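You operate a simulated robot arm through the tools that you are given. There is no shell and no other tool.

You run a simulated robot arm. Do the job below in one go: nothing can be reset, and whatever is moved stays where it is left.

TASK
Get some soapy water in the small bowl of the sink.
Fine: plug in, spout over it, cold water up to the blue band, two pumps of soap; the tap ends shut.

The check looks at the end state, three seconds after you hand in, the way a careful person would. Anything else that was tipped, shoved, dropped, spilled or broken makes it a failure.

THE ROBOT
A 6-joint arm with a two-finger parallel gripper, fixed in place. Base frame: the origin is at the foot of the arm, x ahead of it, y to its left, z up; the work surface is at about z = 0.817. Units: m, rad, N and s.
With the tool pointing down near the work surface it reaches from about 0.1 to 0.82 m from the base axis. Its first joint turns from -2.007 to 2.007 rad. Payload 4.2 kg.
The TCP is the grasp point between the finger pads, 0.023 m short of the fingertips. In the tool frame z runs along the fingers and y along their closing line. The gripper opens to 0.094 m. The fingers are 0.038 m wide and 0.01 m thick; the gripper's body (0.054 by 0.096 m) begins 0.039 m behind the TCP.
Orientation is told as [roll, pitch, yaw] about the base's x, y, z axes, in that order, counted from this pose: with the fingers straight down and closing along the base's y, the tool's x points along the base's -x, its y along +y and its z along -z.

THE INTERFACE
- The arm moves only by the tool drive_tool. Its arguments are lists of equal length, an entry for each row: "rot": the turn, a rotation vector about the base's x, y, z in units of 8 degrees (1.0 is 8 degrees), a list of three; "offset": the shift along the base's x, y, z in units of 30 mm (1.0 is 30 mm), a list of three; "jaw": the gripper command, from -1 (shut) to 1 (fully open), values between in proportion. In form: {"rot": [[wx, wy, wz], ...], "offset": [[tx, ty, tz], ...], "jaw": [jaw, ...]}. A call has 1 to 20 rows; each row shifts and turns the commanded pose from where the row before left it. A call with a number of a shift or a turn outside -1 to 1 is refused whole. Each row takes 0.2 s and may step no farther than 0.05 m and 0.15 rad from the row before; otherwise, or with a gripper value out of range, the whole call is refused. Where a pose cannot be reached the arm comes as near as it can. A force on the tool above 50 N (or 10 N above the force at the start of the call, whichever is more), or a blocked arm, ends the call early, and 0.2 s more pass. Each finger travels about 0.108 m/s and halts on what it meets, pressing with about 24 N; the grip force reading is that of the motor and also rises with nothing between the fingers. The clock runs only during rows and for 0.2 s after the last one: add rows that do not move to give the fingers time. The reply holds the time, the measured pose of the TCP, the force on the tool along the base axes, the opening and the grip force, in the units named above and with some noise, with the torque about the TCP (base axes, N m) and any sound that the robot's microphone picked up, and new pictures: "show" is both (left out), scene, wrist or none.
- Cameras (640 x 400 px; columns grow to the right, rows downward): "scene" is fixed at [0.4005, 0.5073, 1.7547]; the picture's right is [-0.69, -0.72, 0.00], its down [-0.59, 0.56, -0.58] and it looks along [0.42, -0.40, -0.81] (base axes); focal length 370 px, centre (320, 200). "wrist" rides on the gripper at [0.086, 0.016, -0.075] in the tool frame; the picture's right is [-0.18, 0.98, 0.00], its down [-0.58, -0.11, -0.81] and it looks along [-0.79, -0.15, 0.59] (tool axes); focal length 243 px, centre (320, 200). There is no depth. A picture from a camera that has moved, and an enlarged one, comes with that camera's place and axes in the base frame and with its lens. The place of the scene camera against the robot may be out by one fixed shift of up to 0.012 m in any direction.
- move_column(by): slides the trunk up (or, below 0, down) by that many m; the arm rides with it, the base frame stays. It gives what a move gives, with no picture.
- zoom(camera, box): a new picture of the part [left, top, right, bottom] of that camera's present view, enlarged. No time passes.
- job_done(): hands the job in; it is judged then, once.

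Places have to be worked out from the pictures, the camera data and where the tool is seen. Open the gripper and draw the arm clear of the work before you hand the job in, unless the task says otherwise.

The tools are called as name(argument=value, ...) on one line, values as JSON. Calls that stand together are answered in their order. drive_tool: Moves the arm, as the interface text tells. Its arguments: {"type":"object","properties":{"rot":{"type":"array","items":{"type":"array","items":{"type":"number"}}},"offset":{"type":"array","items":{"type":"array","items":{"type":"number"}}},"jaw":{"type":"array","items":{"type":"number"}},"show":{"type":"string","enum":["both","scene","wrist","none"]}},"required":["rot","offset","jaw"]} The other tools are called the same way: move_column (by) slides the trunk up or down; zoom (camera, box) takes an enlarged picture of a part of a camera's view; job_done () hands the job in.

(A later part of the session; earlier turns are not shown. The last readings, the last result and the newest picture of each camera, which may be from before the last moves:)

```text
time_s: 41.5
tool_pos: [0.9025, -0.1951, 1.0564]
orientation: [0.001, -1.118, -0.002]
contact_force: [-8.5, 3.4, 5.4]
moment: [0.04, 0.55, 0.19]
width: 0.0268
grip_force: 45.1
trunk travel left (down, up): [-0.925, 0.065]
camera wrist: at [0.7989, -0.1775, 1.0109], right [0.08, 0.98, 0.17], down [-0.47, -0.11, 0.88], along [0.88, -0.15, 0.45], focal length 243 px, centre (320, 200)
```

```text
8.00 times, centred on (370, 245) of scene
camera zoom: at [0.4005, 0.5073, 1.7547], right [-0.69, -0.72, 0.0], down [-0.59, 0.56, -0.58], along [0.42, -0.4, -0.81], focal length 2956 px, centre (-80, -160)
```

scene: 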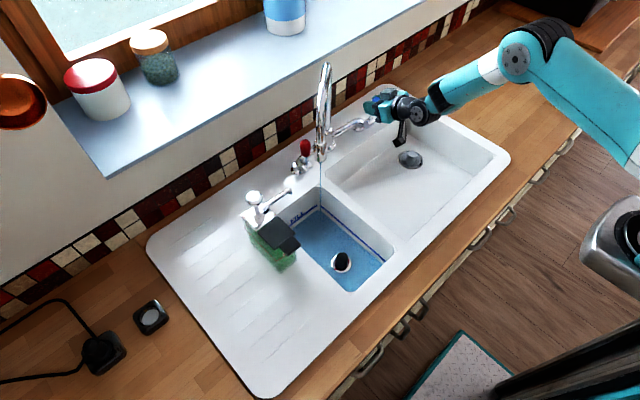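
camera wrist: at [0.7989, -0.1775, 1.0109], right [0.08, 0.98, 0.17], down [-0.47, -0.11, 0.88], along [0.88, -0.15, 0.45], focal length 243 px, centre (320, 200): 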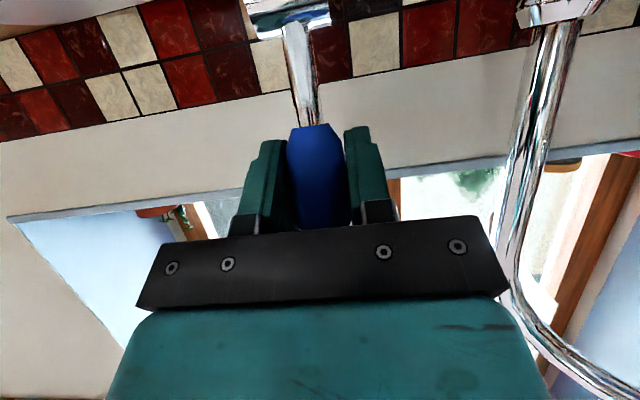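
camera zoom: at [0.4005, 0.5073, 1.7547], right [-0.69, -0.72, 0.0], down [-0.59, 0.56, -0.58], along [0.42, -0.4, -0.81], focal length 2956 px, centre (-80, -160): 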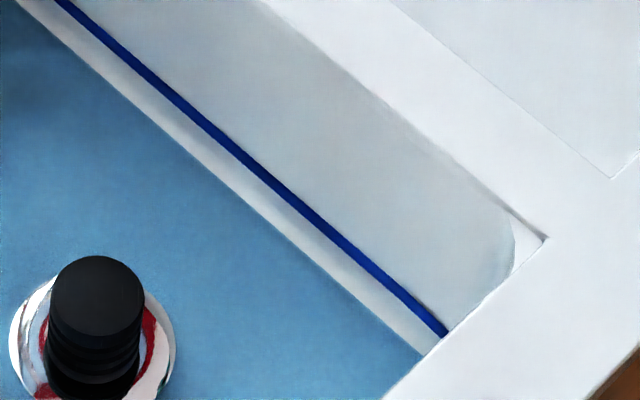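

The level is still below the band (about 37 zoom-pixels at the corner). I let it run one short interval without moving and measure how fast it rises.

drive_tool(rot=[[0, 0, 0]], offset=[[0, 0, 0]], jaw=[-0.5], show="scene")

zoom(camera="scene", box=[280, 190, 340, 240])

zoom(camera="scene", box=[340, 220, 400, 270])

```text
time_s: 41.9
tool_pos: [0.9028, -0.1948, 1.0555]
orientation: [-0.002, -1.117, -0.002]
contact_force: [-14.3, 4.3, 4.7]
moment: [0.02, 1.01, 0.12]
width: 0.0269
grip_force: 45.0
trunk travel left (down, up): [-0.925, 0.065]
```

scene: 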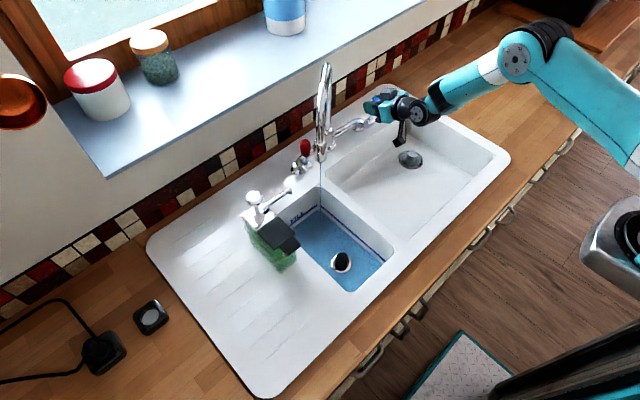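

```text
8.00 times, centred on (310, 215) of scene
camera zoom: at [0.4005, 0.5073, 1.7547], right [-0.69, -0.72, 0.0], down [-0.59, 0.56, -0.58], along [0.42, -0.4, -0.81], focal length 2956 px, centre (400, 80)
```

zoom: 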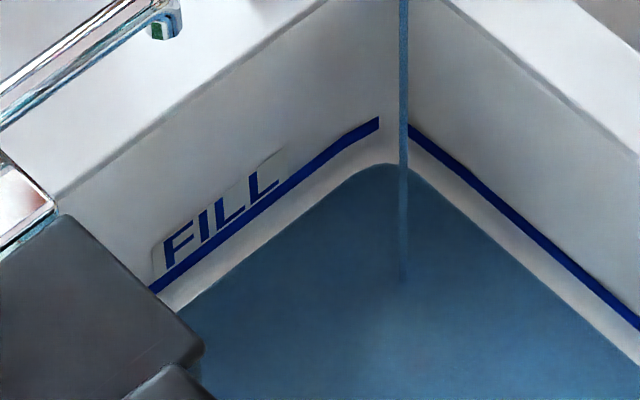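

```text
8.00 times, centred on (370, 245) of scene
camera zoom: at [0.4005, 0.5073, 1.7547], right [-0.69, -0.72, 0.0], down [-0.59, 0.56, -0.58], along [0.42, -0.4, -0.81], focal length 2956 px, centre (-80, -160)
```

zoom: 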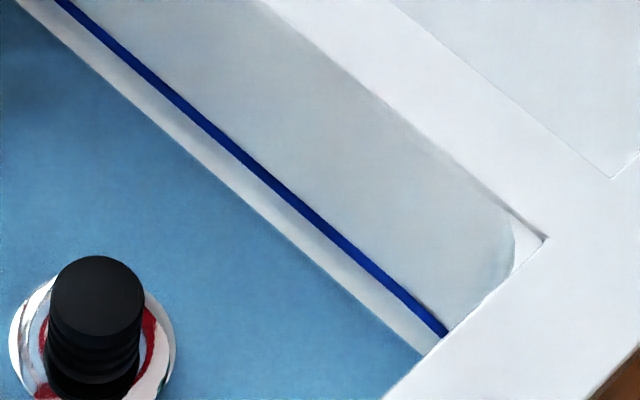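

The rise was negligible in 0.4 s, so the flow is slow at this opening. I wait about 2 s and measure again.

drive_tool(rot=[[0, 0, 0], [0, 0, 0], [0, 0, 0], [0, 0, 0], [0, 0, 0], [0, 0, 0], [0, 0, 0], [0, 0, 0], [0, 0, 0], [0, 0, 0]], offset=[[0, 0, 0], [0, 0, 0], [0, 0, 0], [0, 0, 0], [0, 0, 0], [0, 0, 0], [0, 0, 0], [0, 0, 0], [0, 0, 0], [0, 0, 0]], jaw=[-0.5, -0.5, -0.5, -0.5, -0.5, -0.5, -0.5, -0.5, -0.5, -0.5], show="scene")

zoom(camera="scene", box=[280, 190, 340, 240])

zoom(camera="scene", box=[340, 220, 400, 270])

```text
time_s: 44.1
tool_pos: [0.9045, -0.1953, 1.0559]
orientation: [-0.001, -1.119, -0.001]
contact_force: [-18.4, 4.0, -7.2]
moment: [0.05, 1.37, 0.04]
width: 0.027
grip_force: 45.7
trunk travel left (down, up): [-0.925, 0.065]
```

scene: 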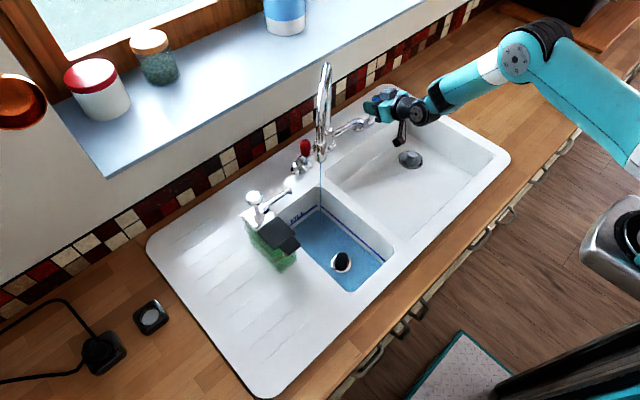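

```text
8.00 times, centred on (310, 215) of scene
camera zoom: at [0.4005, 0.5073, 1.7547], right [-0.69, -0.72, 0.0], down [-0.59, 0.56, -0.58], along [0.42, -0.4, -0.81], focal length 2956 px, centre (400, 80)
```

zoom: 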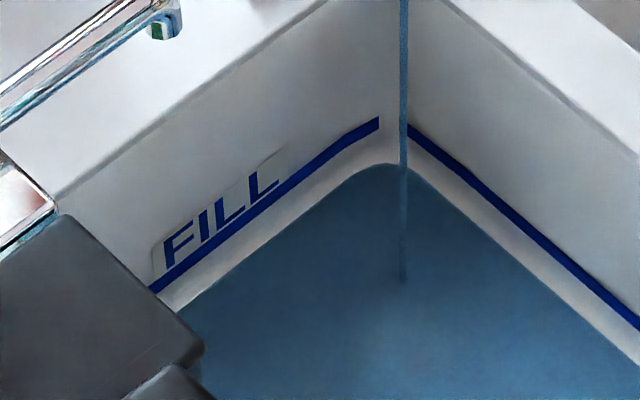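

```text
8.00 times, centred on (370, 245) of scene
camera zoom: at [0.4005, 0.5073, 1.7547], right [-0.69, -0.72, 0.0], down [-0.59, 0.56, -0.58], along [0.42, -0.4, -0.81], focal length 2956 px, centre (-80, -160)
```

zoom: 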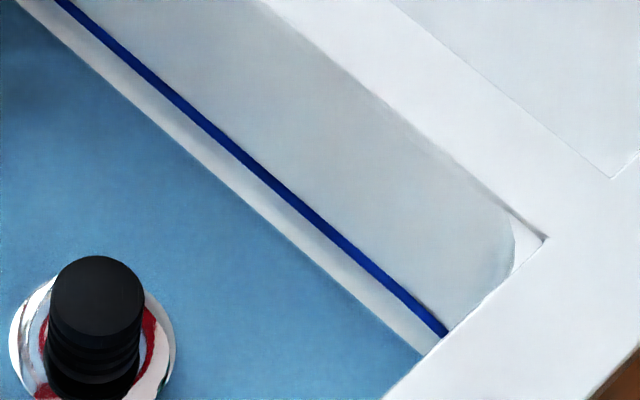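

The level is rising only very slowly at this opening. I open the lever further to about 24°, turning the tool with it to ease the twist on the pads.

drive_tool(rot=[[0, -0.83, 0], [0, -0.83, 0], [0, -0.83, 0], [0, 0, 0], [0, 0, 0]], offset=[[-0.187, 0, -0.05], [-0.187, 0, -0.056], [-0.187, 0, -0.06], [0, 0, 0], [0, 0, 0]], jaw=[-0.5, -0.5, -0.5, -0.5, -0.5], show="both")

zoom(camera="scene", box=[280, 190, 340, 240])

zoom(camera="scene", box=[340, 220, 400, 270])

```text
time_s: 45.3
tool_pos: [0.8884, -0.1958, 1.0524]
orientation: [0.006, -1.471, -0.008]
contact_force: [-17.0, 5.5, 3.2]
moment: [0.15, 0.91, -0.09]
width: 0.0268
grip_force: 44.8
trunk travel left (down, up): [-0.925, 0.065]
camera wrist: at [0.8057, -0.1774, 0.9742], right [0.02, 0.98, 0.18], down [-0.74, -0.11, 0.66], along [0.67, -0.15, 0.73], focal length 243 px, centre (320, 200)
```

scene: 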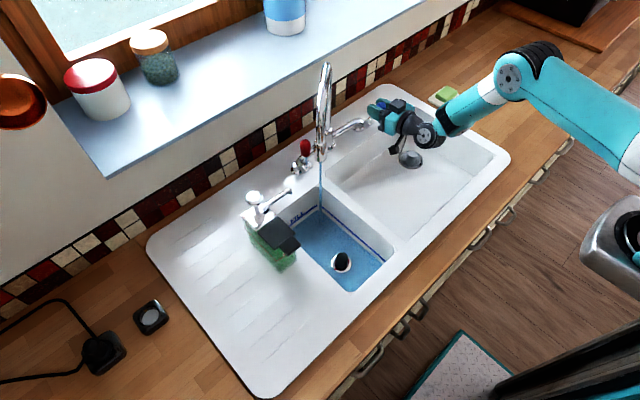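
wrist: 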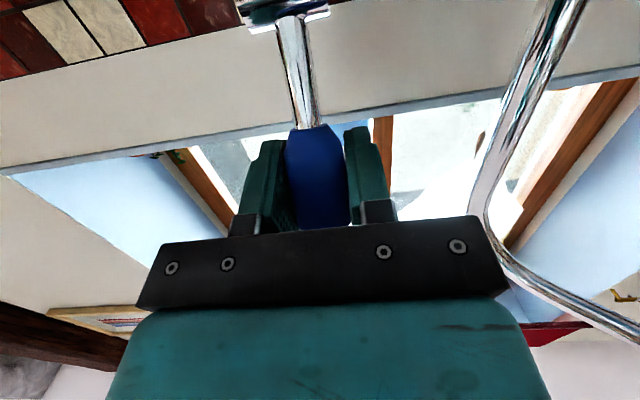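

```text
8.00 times, centred on (310, 215) of scene
camera zoom: at [0.4005, 0.5073, 1.7547], right [-0.69, -0.72, 0.0], down [-0.59, 0.56, -0.58], along [0.42, -0.4, -0.81], focal length 2956 px, centre (400, 80)
```

zoom: 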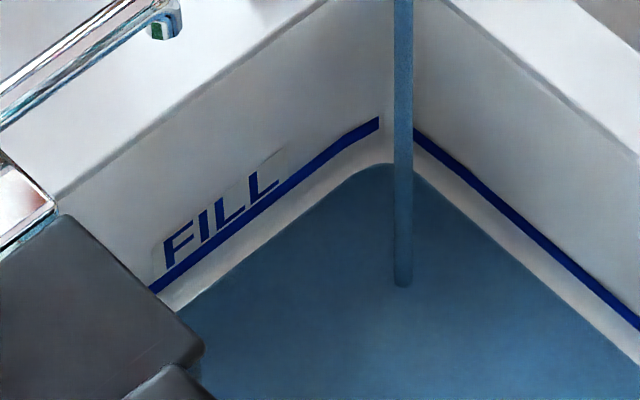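

```text
8.00 times, centred on (370, 245) of scene
camera zoom: at [0.4005, 0.5073, 1.7547], right [-0.69, -0.72, 0.0], down [-0.59, 0.56, -0.58], along [0.42, -0.4, -0.81], focal length 2956 px, centre (-80, -160)
```

zoom: 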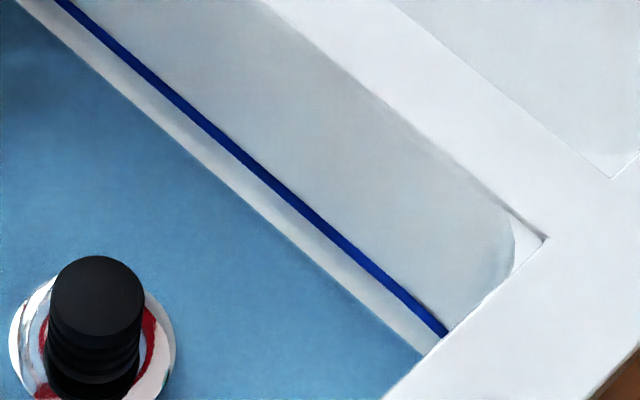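

The stream is thicker now. I wait about 3 s and compare the level.

drive_tool(rot=[[0, 0, 0], [0, 0, 0], [0, 0, 0], [0, 0, 0], [0, 0, 0], [0, 0, 0], [0, 0, 0], [0, 0, 0], [0, 0, 0], [0, 0, 0], [0, 0, 0], [0, 0, 0], [0, 0, 0], [0, 0, 0], [0, 0, 0]], offset=[[0, 0, 0], [0, 0, 0], [0, 0, 0], [0, 0, 0], [0, 0, 0], [0, 0, 0], [0, 0, 0], [0, 0, 0], [0, 0, 0], [0, 0, 0], [0, 0, 0], [0, 0, 0], [0, 0, 0], [0, 0, 0], [0, 0, 0]], jaw=[-0.5, -0.5, -0.5, -0.5, -0.5, -0.5, -0.5, -0.5, -0.5, -0.5, -0.5, -0.5, -0.5, -0.5, -0.5], show="scene")

zoom(camera="scene", box=[280, 190, 340, 240])

zoom(camera="scene", box=[340, 220, 400, 270])

```text
time_s: 48.5
tool_pos: [0.8881, -0.1954, 1.0522]
orientation: [-0.001, -1.472, -0.002]
contact_force: [-3.9, 5.0, 13.9]
moment: [0.03, -0.05, -0.01]
width: 0.0267
grip_force: 44.9
trunk travel left (down, up): [-0.925, 0.065]
```

scene: 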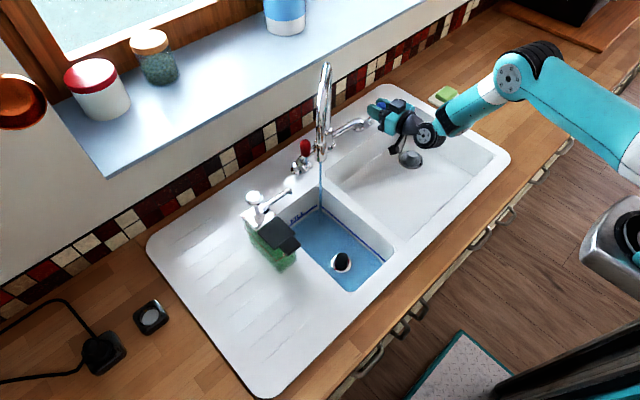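

```text
8.00 times, centred on (310, 215) of scene
camera zoom: at [0.4005, 0.5073, 1.7547], right [-0.69, -0.72, 0.0], down [-0.59, 0.56, -0.58], along [0.42, -0.4, -0.81], focal length 2956 px, centre (400, 80)
```

zoom: 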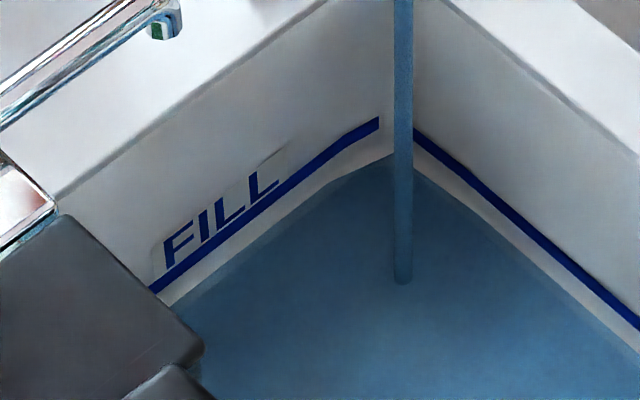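

```text
8.00 times, centred on (370, 245) of scene
camera zoom: at [0.4005, 0.5073, 1.7547], right [-0.69, -0.72, 0.0], down [-0.59, 0.56, -0.58], along [0.42, -0.4, -0.81], focal length 2956 px, centre (-80, -160)
```

zoom: 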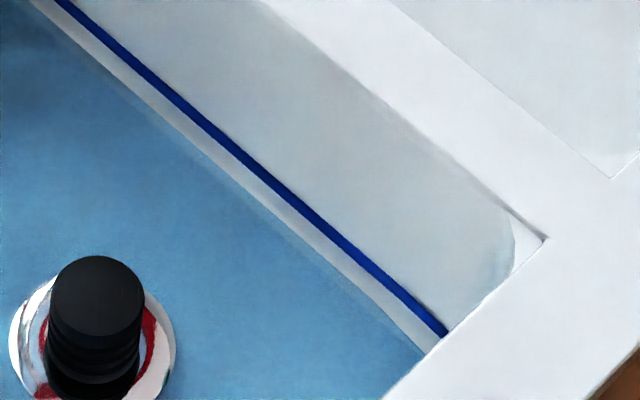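

The level is rising: the gap has shrunk by roughly a quarter in 3 s. I wait another 4 s.

drive_tool(rot=[[0, 0, 0], [0, 0, 0], [0, 0, 0], [0, 0, 0], [0, 0, 0], [0, 0, 0], [0, 0, 0], [0, 0, 0], [0, 0, 0], [0, 0, 0], [0, 0, 0], [0, 0, 0], [0, 0, 0], [0, 0, 0], [0, 0, 0], [0, 0, 0], [0, 0, 0], [0, 0, 0], [0, 0, 0], [0, 0, 0]], offset=[[0, 0, 0], [0, 0, 0], [0, 0, 0], [0, 0, 0], [0, 0, 0], [0, 0, 0], [0, 0, 0], [0, 0, 0], [0, 0, 0], [0, 0, 0], [0, 0, 0], [0, 0, 0], [0, 0, 0], [0, 0, 0], [0, 0, 0], [0, 0, 0], [0, 0, 0], [0, 0, 0], [0, 0, 0], [0, 0, 0]], jaw=[-0.5, -0.5, -0.5, -0.5, -0.5, -0.5, -0.5, -0.5, -0.5, -0.5, -0.5, -0.5, -0.5, -0.5, -0.5, -0.5, -0.5, -0.5, -0.5, -0.5], show="scene")

zoom(camera="scene", box=[280, 190, 340, 240])

zoom(camera="scene", box=[340, 220, 400, 270])

```text
time_s: 52.7
tool_pos: [0.8881, -0.1954, 1.0529]
orientation: [0.0, -1.469, -0.003]
contact_force: [0.6, 2.4, 19.7]
moment: [0.06, -0.62, 0.05]
width: 0.0267
grip_force: 44.8
trunk travel left (down, up): [-0.925, 0.065]
```

scene: 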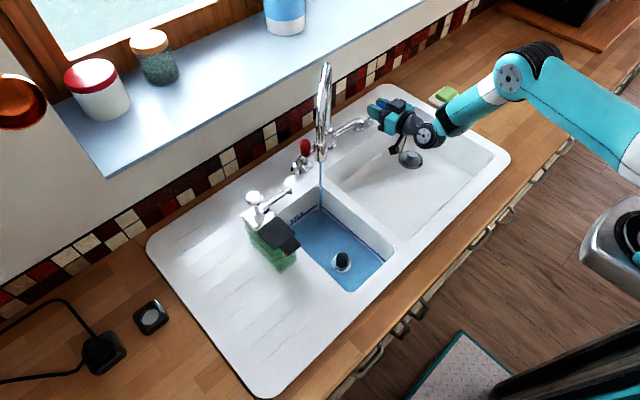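

```text
8.00 times, centred on (310, 215) of scene
camera zoom: at [0.4005, 0.5073, 1.7547], right [-0.69, -0.72, 0.0], down [-0.59, 0.56, -0.58], along [0.42, -0.4, -0.81], focal length 2956 px, centre (400, 80)
```

zoom: 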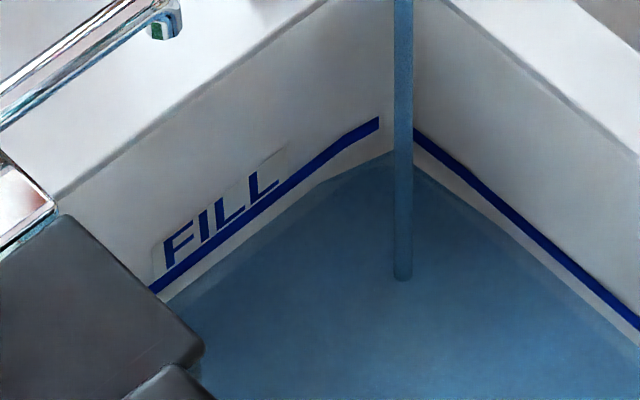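

```text
8.00 times, centred on (370, 245) of scene
camera zoom: at [0.4005, 0.5073, 1.7547], right [-0.69, -0.72, 0.0], down [-0.59, 0.56, -0.58], along [0.42, -0.4, -0.81], focal length 2956 px, centre (-80, -160)
```

zoom: 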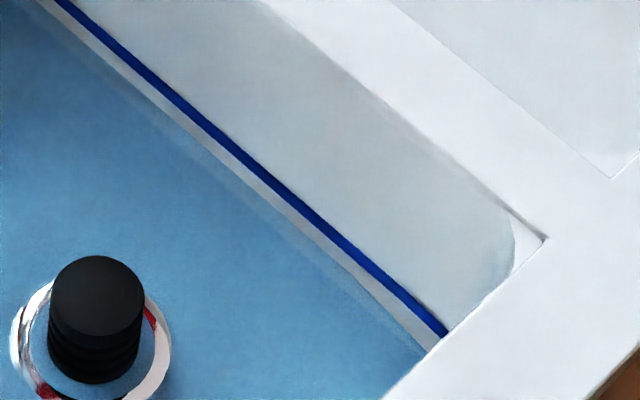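

The rise continues steadily and the white gap has about halved. I wait another 3 s.

drive_tool(rot=[[0, 0, 0], [0, 0, 0], [0, 0, 0], [0, 0, 0], [0, 0, 0], [0, 0, 0], [0, 0, 0], [0, 0, 0], [0, 0, 0], [0, 0, 0], [0, 0, 0], [0, 0, 0], [0, 0, 0], [0, 0, 0], [0, 0, 0]], offset=[[0, 0, 0], [0, 0, 0], [0, 0, 0], [0, 0, 0], [0, 0, 0], [0, 0, 0], [0, 0, 0], [0, 0, 0], [0, 0, 0], [0, 0, 0], [0, 0, 0], [0, 0, 0], [0, 0, 0], [0, 0, 0], [0, 0, 0]], jaw=[-0.5, -0.5, -0.5, -0.5, -0.5, -0.5, -0.5, -0.5, -0.5, -0.5, -0.5, -0.5, -0.5, -0.5, -0.5], show="scene")

zoom(camera="scene", box=[280, 190, 340, 240])

zoom(camera="scene", box=[340, 220, 400, 270])

```text
time_s: 55.9
tool_pos: [0.8884, -0.196, 1.0533]
orientation: [0.0, -1.469, -0.001]
contact_force: [-0.2, 2.1, 20.4]
moment: [0.04, -0.49, 0.01]
width: 0.0264
grip_force: 44.9
trunk travel left (down, up): [-0.925, 0.065]
```

scene: 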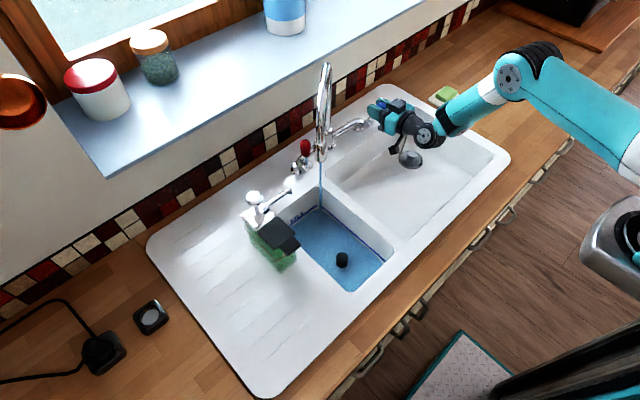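

```text
8.00 times, centred on (310, 215) of scene
camera zoom: at [0.4005, 0.5073, 1.7547], right [-0.69, -0.72, 0.0], down [-0.59, 0.56, -0.58], along [0.42, -0.4, -0.81], focal length 2956 px, centre (400, 80)
```

zoom: 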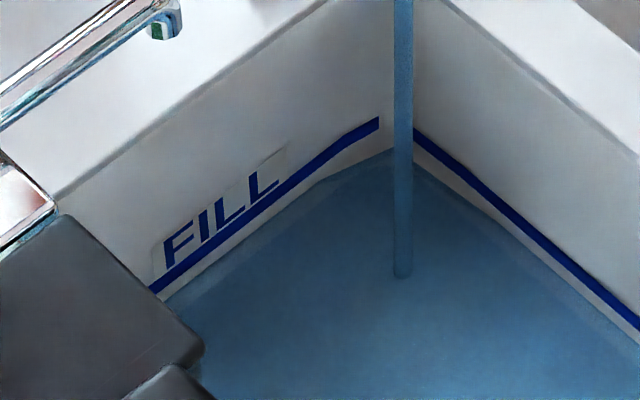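

```text
8.00 times, centred on (370, 245) of scene
camera zoom: at [0.4005, 0.5073, 1.7547], right [-0.69, -0.72, 0.0], down [-0.59, 0.56, -0.58], along [0.42, -0.4, -0.81], focal length 2956 px, centre (-80, -160)
```

zoom: 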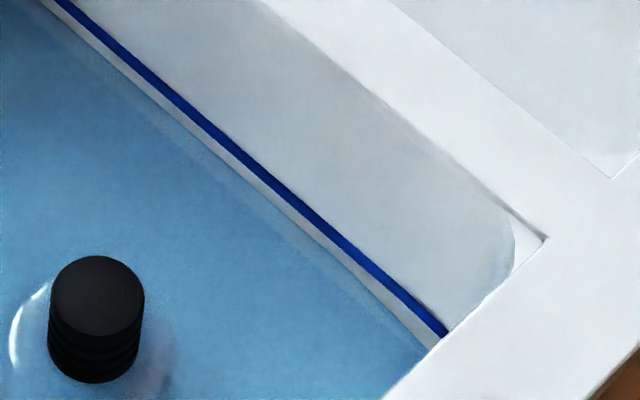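

zoom(camera="scene", box=[300, 203, 320, 218])

zoom(camera="scene", box=[360, 240, 380, 255])

```text
16.00 times, centred on (310, 210) of scene
camera zoom: at [0.4005, 0.5073, 1.7547], right [-0.69, -0.72, 0.0], down [-0.59, 0.56, -0.58], along [0.42, -0.4, -0.81], focal length 5913 px, centre (480, 32)
```

zoom: 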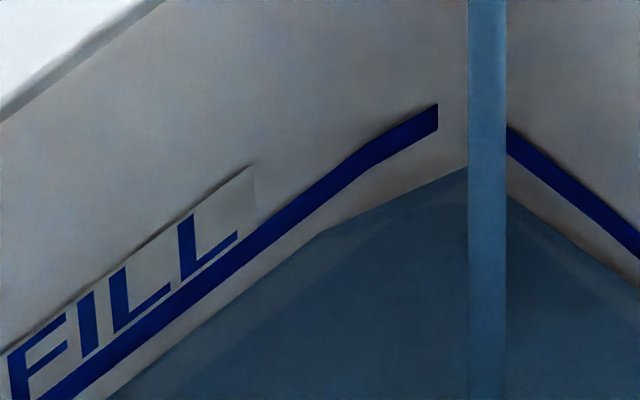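

```text
16.00 times, centred on (370, 248) of scene
camera zoom: at [0.4005, 0.5073, 1.7547], right [-0.69, -0.72, 0.0], down [-0.59, 0.56, -0.58], along [0.42, -0.4, -0.81], focal length 5913 px, centre (-480, -560)
```

zoom: 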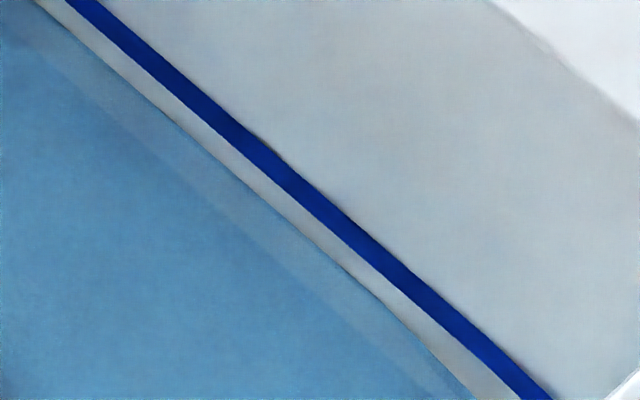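

At 16× (right wall, column 300) the band spans rows 170–205 and the water edge is at about row 243. I wait 4 s and read the same place to get the rate.

drive_tool(rot=[[0, 0, 0], [0, 0, 0], [0, 0, 0], [0, 0, 0], [0, 0, 0], [0, 0, 0], [0, 0, 0], [0, 0, 0], [0, 0, 0], [0, 0, 0], [0, 0, 0], [0, 0, 0], [0, 0, 0], [0, 0, 0], [0, 0, 0], [0, 0, 0], [0, 0, 0], [0, 0, 0], [0, 0, 0], [0, 0, 0]], offset=[[0, 0, 0], [0, 0, 0], [0, 0, 0], [0, 0, 0], [0, 0, 0], [0, 0, 0], [0, 0, 0], [0, 0, 0], [0, 0, 0], [0, 0, 0], [0, 0, 0], [0, 0, 0], [0, 0, 0], [0, 0, 0], [0, 0, 0], [0, 0, 0], [0, 0, 0], [0, 0, 0], [0, 0, 0], [0, 0, 0]], jaw=[-0.5, -0.5, -0.5, -0.5, -0.5, -0.5, -0.5, -0.5, -0.5, -0.5, -0.5, -0.5, -0.5, -0.5, -0.5, -0.5, -0.5, -0.5, -0.5, -0.5], show="scene")

zoom(camera="scene", box=[300, 203, 320, 218])

zoom(camera="scene", box=[360, 240, 380, 255])

```text
time_s: 60.1
tool_pos: [0.8879, -0.1957, 1.052]
orientation: [0.001, -1.469, -0.003]
contact_force: [-1.8, 1.3, 17.4]
moment: [0.06, -0.24, 0.01]
width: 0.0268
grip_force: 45.0
trunk travel left (down, up): [-0.925, 0.065]
```

scene: 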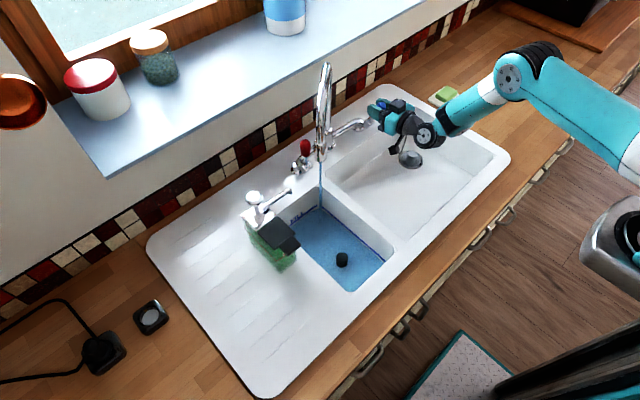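

```text
16.00 times, centred on (310, 210) of scene
camera zoom: at [0.4005, 0.5073, 1.7547], right [-0.69, -0.72, 0.0], down [-0.59, 0.56, -0.58], along [0.42, -0.4, -0.81], focal length 5913 px, centre (480, 32)
```

zoom: 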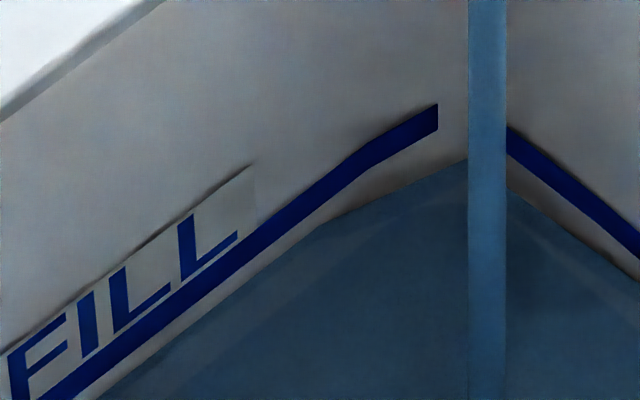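

```text
16.00 times, centred on (370, 248) of scene
camera zoom: at [0.4005, 0.5073, 1.7547], right [-0.69, -0.72, 0.0], down [-0.59, 0.56, -0.58], along [0.42, -0.4, -0.81], focal length 5913 px, centre (-480, -560)
```

zoom: 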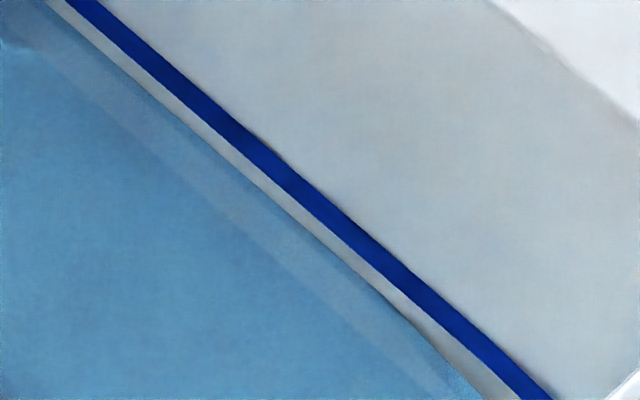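

Rate: about 2.6 px/s; the band's lower edge needs about 10 s more and its centre about 17 s. I wait 8 s (two calls) and measure.

drive_tool(rot=[[0, 0, 0], [0, 0, 0], [0, 0, 0], [0, 0, 0], [0, 0, 0], [0, 0, 0], [0, 0, 0], [0, 0, 0], [0, 0, 0], [0, 0, 0], [0, 0, 0], [0, 0, 0], [0, 0, 0], [0, 0, 0], [0, 0, 0], [0, 0, 0], [0, 0, 0], [0, 0, 0], [0, 0, 0], [0, 0, 0]], offset=[[0, 0, 0], [0, 0, 0], [0, 0, 0], [0, 0, 0], [0, 0, 0], [0, 0, 0], [0, 0, 0], [0, 0, 0], [0, 0, 0], [0, 0, 0], [0, 0, 0], [0, 0, 0], [0, 0, 0], [0, 0, 0], [0, 0, 0], [0, 0, 0], [0, 0, 0], [0, 0, 0], [0, 0, 0], [0, 0, 0]], jaw=[-0.5, -0.5, -0.5, -0.5, -0.5, -0.5, -0.5, -0.5, -0.5, -0.5, -0.5, -0.5, -0.5, -0.5, -0.5, -0.5, -0.5, -0.5, -0.5, -0.5], show="none")

drive_tool(rot=[[0, 0, 0], [0, 0, 0], [0, 0, 0], [0, 0, 0], [0, 0, 0], [0, 0, 0], [0, 0, 0], [0, 0, 0], [0, 0, 0], [0, 0, 0], [0, 0, 0], [0, 0, 0], [0, 0, 0], [0, 0, 0], [0, 0, 0], [0, 0, 0]], offset=[[0, 0, 0], [0, 0, 0], [0, 0, 0], [0, 0, 0], [0, 0, 0], [0, 0, 0], [0, 0, 0], [0, 0, 0], [0, 0, 0], [0, 0, 0], [0, 0, 0], [0, 0, 0], [0, 0, 0], [0, 0, 0], [0, 0, 0], [0, 0, 0]], jaw=[-0.5, -0.5, -0.5, -0.5, -0.5, -0.5, -0.5, -0.5, -0.5, -0.5, -0.5, -0.5, -0.5, -0.5, -0.5, -0.5], show="scene")

zoom(camera="scene", box=[300, 203, 320, 218])

zoom(camera="scene", box=[360, 240, 380, 255])

```text
time_s: 64.3
tool_pos: [0.8886, -0.1947, 1.0522]
orientation: [0.002, -1.471, -0.003]
contact_force: [-4.8, 0.9, 14.3]
moment: [0.02, 0.01, 0.02]
width: 0.0267
grip_force: 44.6
trunk travel left (down, up): [-0.925, 0.065]
```

```text
time_s: 67.7
tool_pos: [0.8872, -0.1962, 1.052]
orientation: [0.002, -1.469, -0.003]
contact_force: [-6.7, 1.8, 13.0]
moment: [0.02, 0.09, -0.01]
width: 0.0267
grip_force: 45.4
trunk travel left (down, up): [-0.925, 0.065]
```

scene: 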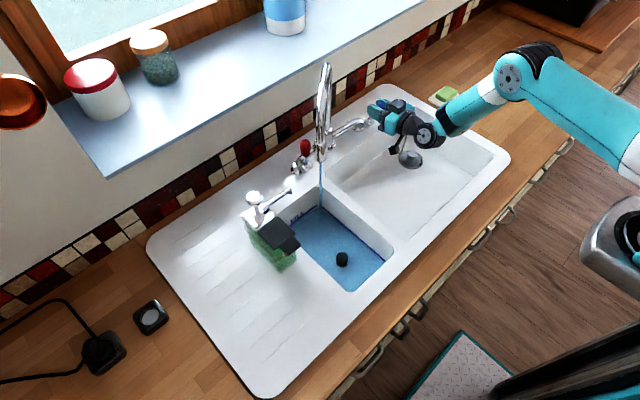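

```text
16.00 times, centred on (310, 210) of scene
camera zoom: at [0.4005, 0.5073, 1.7547], right [-0.69, -0.72, 0.0], down [-0.59, 0.56, -0.58], along [0.42, -0.4, -0.81], focal length 5913 px, centre (480, 32)
```

zoom: 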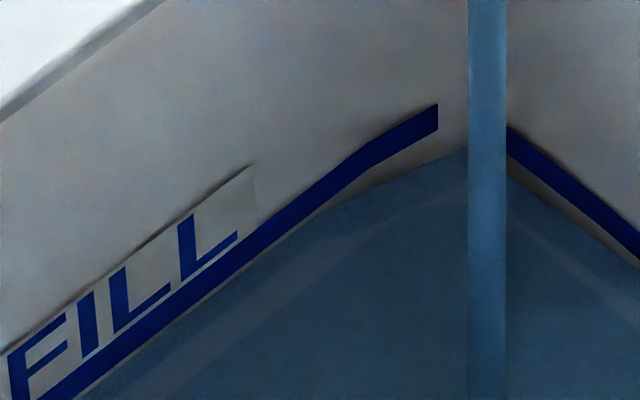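

```text
16.00 times, centred on (370, 248) of scene
camera zoom: at [0.4005, 0.5073, 1.7547], right [-0.69, -0.72, 0.0], down [-0.59, 0.56, -0.58], along [0.42, -0.4, -0.81], focal length 5913 px, centre (-480, -560)
```

zoom: 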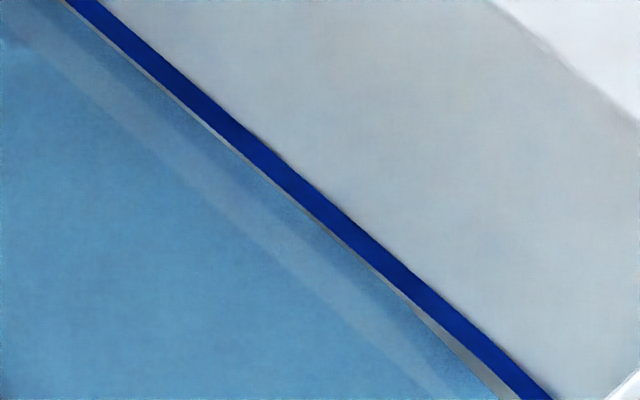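

The water edge is nearly at the band's lower edge (row ≈210 vs 205). I run about 5 s more to bring it into the middle of the band.

drive_tool(rot=[[0, 0, 0], [0, 0, 0], [0, 0, 0], [0, 0, 0], [0, 0, 0], [0, 0, 0], [0, 0, 0], [0, 0, 0], [0, 0, 0], [0, 0, 0], [0, 0, 0], [0, 0, 0], [0, 0, 0], [0, 0, 0], [0, 0, 0], [0, 0, 0], [0, 0, 0], [0, 0, 0], [0, 0, 0], [0, 0, 0]], offset=[[0, 0, 0], [0, 0, 0], [0, 0, 0], [0, 0, 0], [0, 0, 0], [0, 0, 0], [0, 0, 0], [0, 0, 0], [0, 0, 0], [0, 0, 0], [0, 0, 0], [0, 0, 0], [0, 0, 0], [0, 0, 0], [0, 0, 0], [0, 0, 0], [0, 0, 0], [0, 0, 0], [0, 0, 0], [0, 0, 0]], jaw=[-0.5, -0.5, -0.5, -0.5, -0.5, -0.5, -0.5, -0.5, -0.5, -0.5, -0.5, -0.5, -0.5, -0.5, -0.5, -0.5, -0.5, -0.5, -0.5, -0.5], show="scene")

zoom(camera="scene", box=[300, 203, 320, 218])

zoom(camera="scene", box=[360, 240, 380, 255])

```text
time_s: 71.9
tool_pos: [0.8869, -0.1952, 1.0517]
orientation: [0.002, -1.47, -0.003]
contact_force: [-6.2, 0.6, 11.4]
moment: [0.0, 0.15, 0.04]
width: 0.0266
grip_force: 44.9
trunk travel left (down, up): [-0.925, 0.065]
```

scene: 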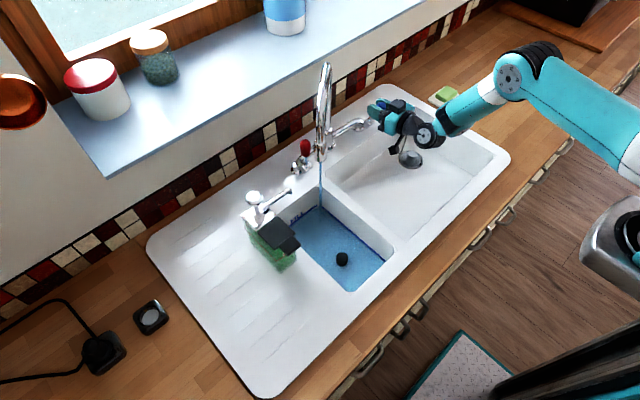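

```text
16.00 times, centred on (310, 210) of scene
camera zoom: at [0.4005, 0.5073, 1.7547], right [-0.69, -0.72, 0.0], down [-0.59, 0.56, -0.58], along [0.42, -0.4, -0.81], focal length 5913 px, centre (480, 32)
```

zoom: 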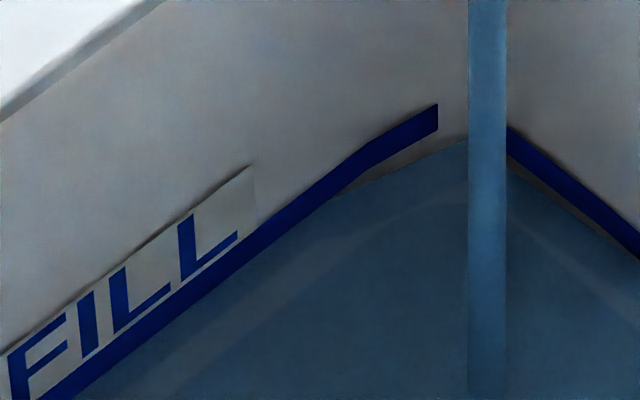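

```text
16.00 times, centred on (370, 248) of scene
camera zoom: at [0.4005, 0.5073, 1.7547], right [-0.69, -0.72, 0.0], down [-0.59, 0.56, -0.58], along [0.42, -0.4, -0.81], focal length 5913 px, centre (-480, -560)
```

zoom: 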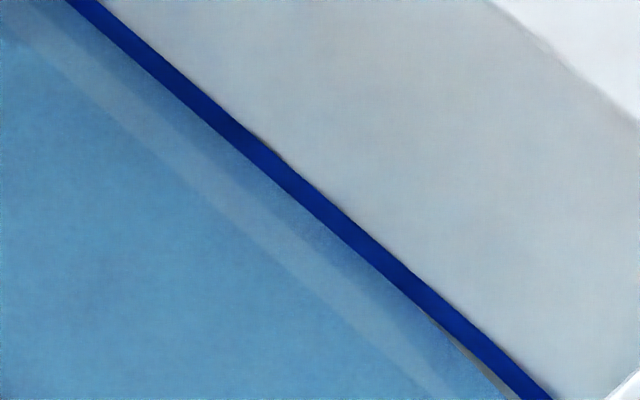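

The water has just reached the band's lower edge all round. I run 1 s more and then close the lever back to vertical along the reverse arc.

drive_tool(rot=[[0, 0, 0], [0, 0, 0], [0, 0, 0], [0, 0, 0], [0, 0, 0], [0, 0.62, 0], [0, 0.62, 0], [0, 0.62, 0], [0, 0.62, 0], [0, 0, 0], [0, 0, 0]], offset=[[0, 0, 0], [0, 0, 0], [0, 0, 0], [0, 0, 0], [0, 0, 0], [0.29, 0, 0.09], [0.29, 0, 0.07], [0.26, 0, 0.04], [0.2, 0, 0.01], [0.03, 0, 0], [0, 0, 0]], jaw=[-0.5, -0.5, -0.5, -0.5, -0.5, -0.5, -0.5, -0.5, -0.5, -0.5, -0.5])

zoom(camera="scene", box=[300, 203, 320, 218])

zoom(camera="scene", box=[360, 240, 380, 255])

zoom(camera="scene", box=[270, 70, 430, 240])

```text
time_s: 74.3
tool_pos: [0.9181, -0.1952, 1.0558]
orientation: [0.003, -1.117, -0.002]
contact_force: [-23.9, 1.4, -4.5]
moment: [0.04, 1.04, -0.02]
width: 0.0265
grip_force: 45.1
trunk travel left (down, up): [-0.925, 0.065]
camera wrist: at [0.8139, -0.1774, 1.011], right [0.08, 0.98, 0.17], down [-0.47, -0.11, 0.88], along [0.88, -0.15, 0.45], focal length 243 px, centre (320, 200)
```

scene: 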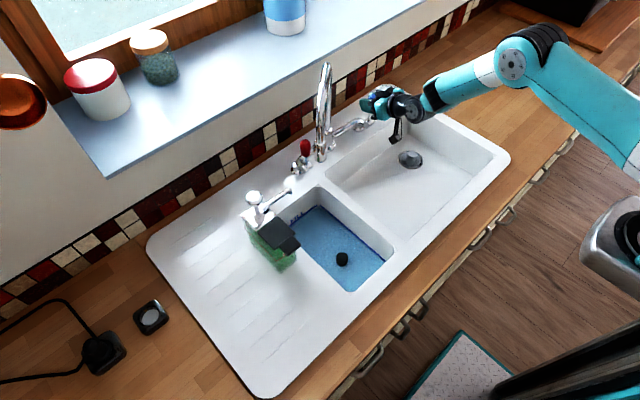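
wrist: 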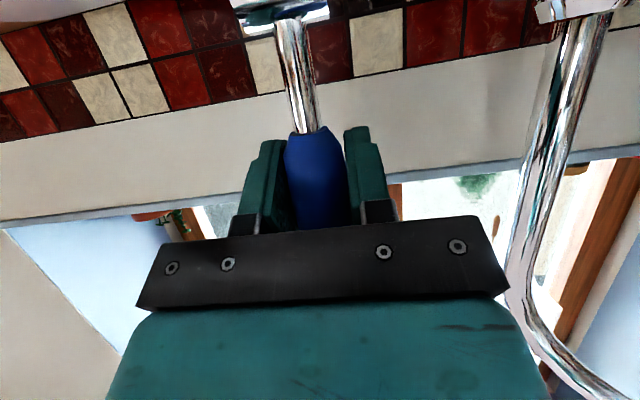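

```text
16.00 times, centred on (310, 210) of scene
camera zoom: at [0.4005, 0.5073, 1.7547], right [-0.69, -0.72, 0.0], down [-0.59, 0.56, -0.58], along [0.42, -0.4, -0.81], focal length 5913 px, centre (480, 32)
```

zoom: 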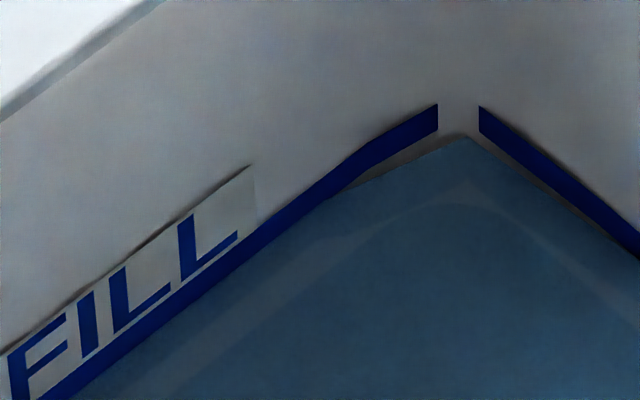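

```text
16.00 times, centred on (370, 248) of scene
camera zoom: at [0.4005, 0.5073, 1.7547], right [-0.69, -0.72, 0.0], down [-0.59, 0.56, -0.58], along [0.42, -0.4, -0.81], focal length 5913 px, centre (-480, -560)
```

zoom: 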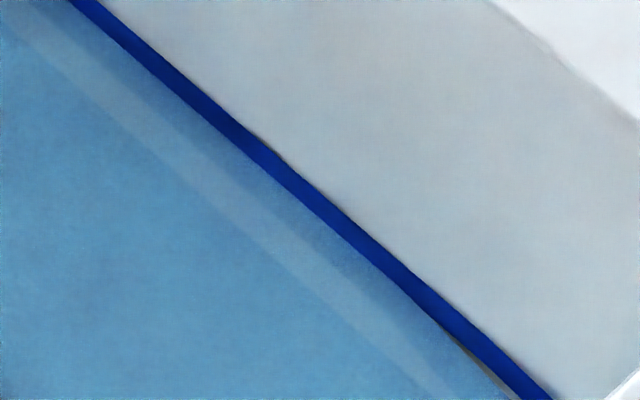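

```text
2.35 times, centred on (350, 155) of scene
camera zoom: at [0.4005, 0.5073, 1.7547], right [-0.69, -0.72, 0.0], down [-0.59, 0.56, -0.58], along [0.42, -0.4, -0.81], focal length 870 px, centre (249, 306)
```

zoom: 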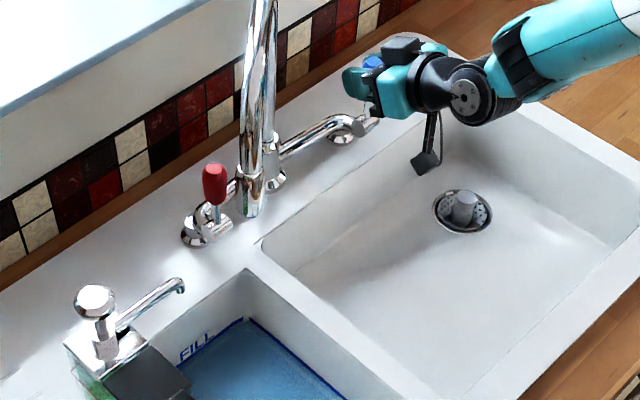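

The stream has stopped and the level sits inside the lower part of the band all round. For a better margin I top up briefly (open, about 1 s, close) toward the middle of the band.

drive_tool(rot=[[0, -0.62, 0], [0, -0.62, 0], [0, -0.62, 0], [0, -0.62, 0], [0, 0, 0], [0, 0, 0], [0, 0, 0], [0, 0, 0], [0, 0, 0], [0, 0.62, 0], [0, 0.62, 0], [0, 0.62, 0], [0, 0.62, 0], [0, 0, 0], [0, 0, 0]], offset=[[-0.23, 0, -0.01], [-0.26, 0, -0.04], [-0.29, 0, -0.07], [-0.29, 0, -0.09], [0, 0, 0], [0, 0, 0], [0, 0, 0], [0, 0, 0], [0, 0, 0], [0.29, 0, 0.09], [0.29, 0, 0.07], [0.26, 0, 0.04], [0.2, 0, 0.01], [0.03, 0, 0], [0, 0, 0]], jaw=[-0.5, -0.5, -0.5, -0.5, -0.5, -0.5, -0.5, -0.5, -0.5, -0.5, -0.5, -0.5, -0.5, -0.5, -0.5], show="scene")

zoom(camera="scene", box=[300, 203, 320, 218])

zoom(camera="scene", box=[360, 240, 380, 255])

zoom(camera="scene", box=[270, 70, 430, 240])

```text
time_s: 77.5
tool_pos: [0.9186, -0.1941, 1.0559]
orientation: [0.001, -1.115, -0.003]
contact_force: [-26.2, 1.5, 1.7]
moment: [-0.04, 1.07, 0.0]
width: 0.0265
grip_force: 45.0
trunk travel left (down, up): [-0.925, 0.065]
```

scene: 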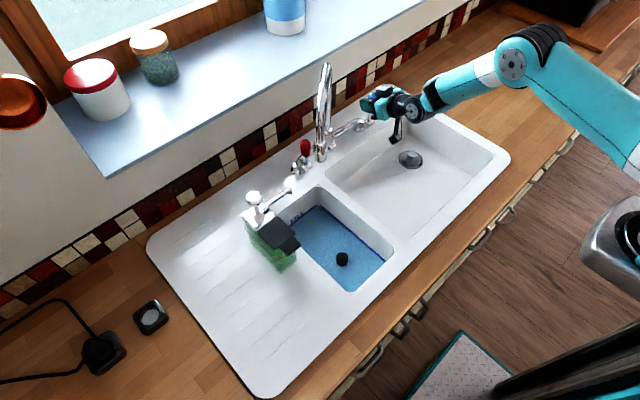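

```text
16.00 times, centred on (310, 210) of scene
camera zoom: at [0.4005, 0.5073, 1.7547], right [-0.69, -0.72, 0.0], down [-0.59, 0.56, -0.58], along [0.42, -0.4, -0.81], focal length 5913 px, centre (480, 32)
```

zoom: 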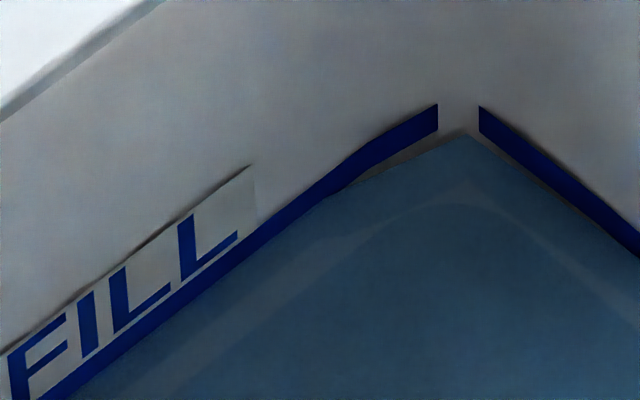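

```text
16.00 times, centred on (370, 248) of scene
camera zoom: at [0.4005, 0.5073, 1.7547], right [-0.69, -0.72, 0.0], down [-0.59, 0.56, -0.58], along [0.42, -0.4, -0.81], focal length 5913 px, centre (-480, -560)
```

zoom: 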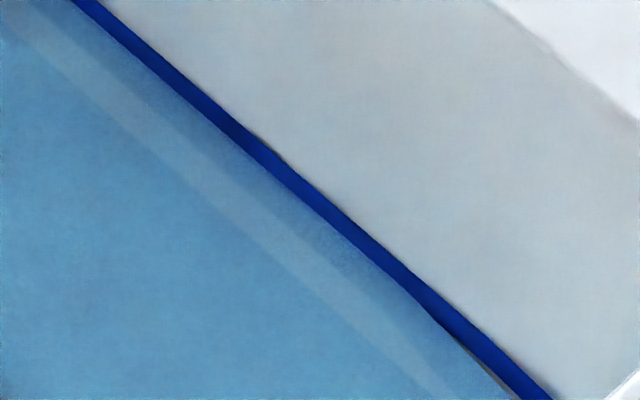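

```text
2.35 times, centred on (350, 155) of scene
camera zoom: at [0.4005, 0.5073, 1.7547], right [-0.69, -0.72, 0.0], down [-0.59, 0.56, -0.58], along [0.42, -0.4, -0.81], focal length 870 px, centre (249, 306)
```

zoom: 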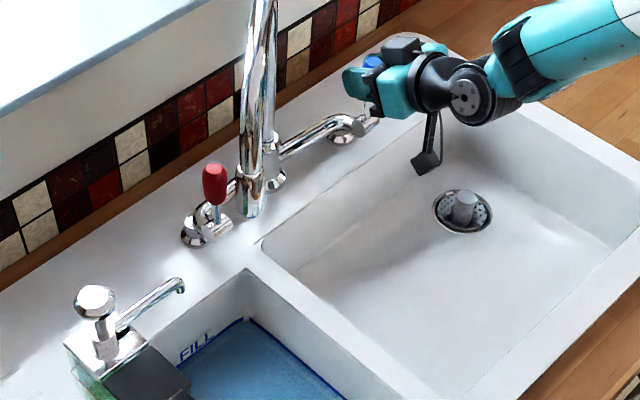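

The level is now mid-band and the tap is shut. I open the jaws and withdraw straight back, checking that nothing drips.

drive_tool(rot=[[0, 0, 0], [0, 0, 0], [0, 0, 0], [0, 0, 0], [0, 0, 0], [0, 0, 0], [0, 0, 0], [0, 0, 0]], offset=[[0, 0, 0], [0, 0, 0], [0, 0, 0], [-0.8, 0, 0], [-1, 0, 0], [-1, 0, 0], [-1, 0, 0], [0, 0, 0]], jaw=[0.5, 0.5, 0.5, 0.5, 0.5, 0.5, 0.5, 0.5])

zoom(camera="scene", box=[270, 70, 430, 240])

zoom(camera="scene", box=[355, 85, 395, 135])

zoom(camera="scene", box=[290, 150, 350, 220])

```text
time_s: 79.3
tool_pos: [0.806, -0.1945, 1.0578]
orientation: [-0.002, -1.123, 0.001]
contact_force: [-0.1, 0.2, 0.2]
moment: [0.01, -0.02, 0.01]
width: 0.0706
grip_force: 0.0
trunk travel left (down, up): [-0.925, 0.065]
camera wrist: at [0.7022, -0.1767, 1.0117], right [0.08, 0.98, 0.17], down [-0.47, -0.11, 0.87], along [0.88, -0.15, 0.46], focal length 243 px, centre (320, 200)
```

scene: 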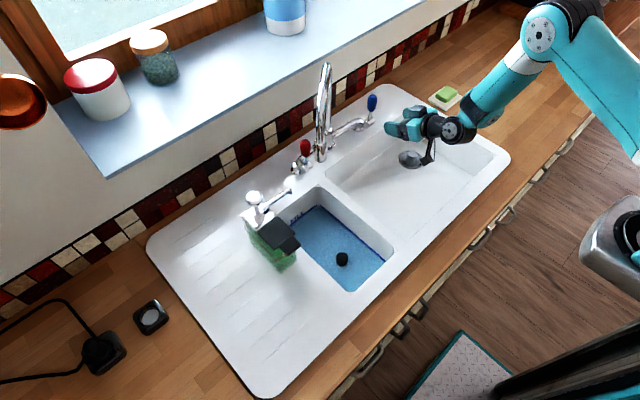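
wrist: 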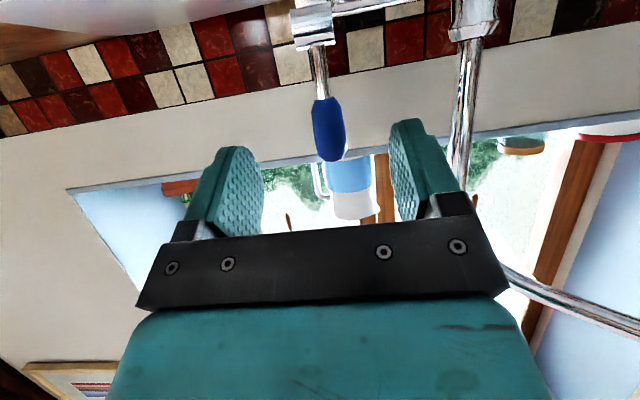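

```text
2.35 times, centred on (350, 155) of scene
camera zoom: at [0.4005, 0.5073, 1.7547], right [-0.69, -0.72, 0.0], down [-0.59, 0.56, -0.58], along [0.42, -0.4, -0.81], focal length 870 px, centre (249, 306)
```

zoom: 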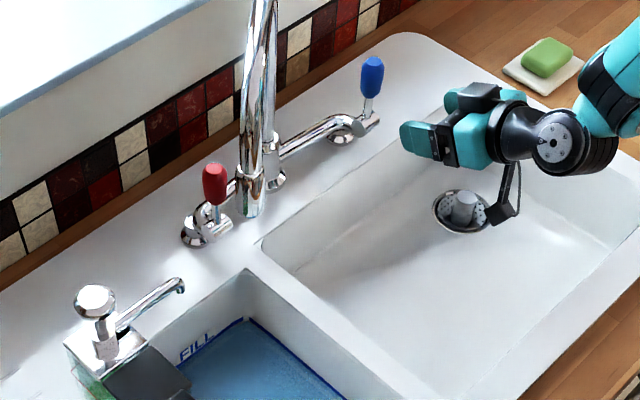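

```text
8.00 times, centred on (375, 110) of scene
camera zoom: at [0.4005, 0.5073, 1.7547], right [-0.69, -0.72, 0.0], down [-0.59, 0.56, -0.58], along [0.42, -0.4, -0.81], focal length 2956 px, centre (-120, 920)
```

zoom: 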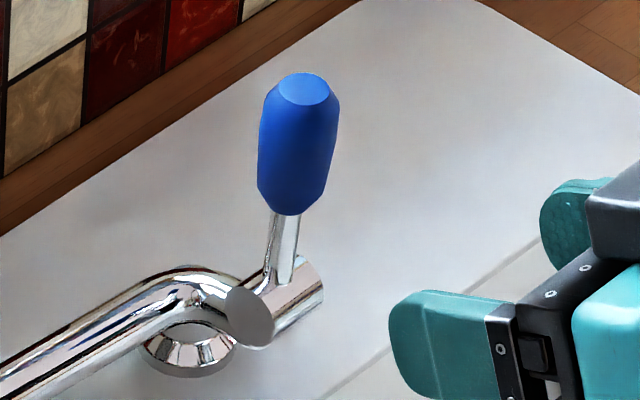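

```text
5.71 times, centred on (320, 185) of scene
camera zoom: at [0.4005, 0.5073, 1.7547], right [-0.69, -0.72, 0.0], down [-0.59, 0.56, -0.58], along [0.42, -0.4, -0.81], focal length 2112 px, centre (320, 286)
```

zoom: 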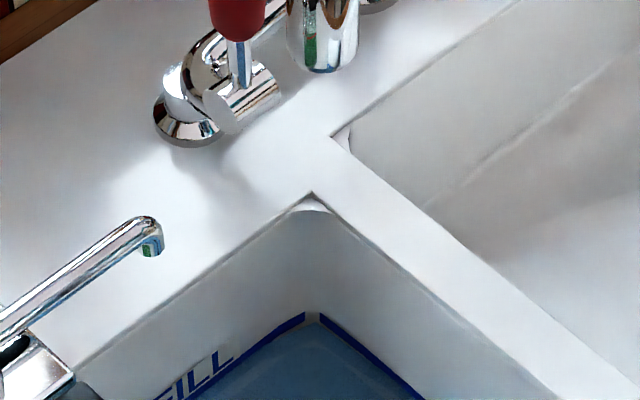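

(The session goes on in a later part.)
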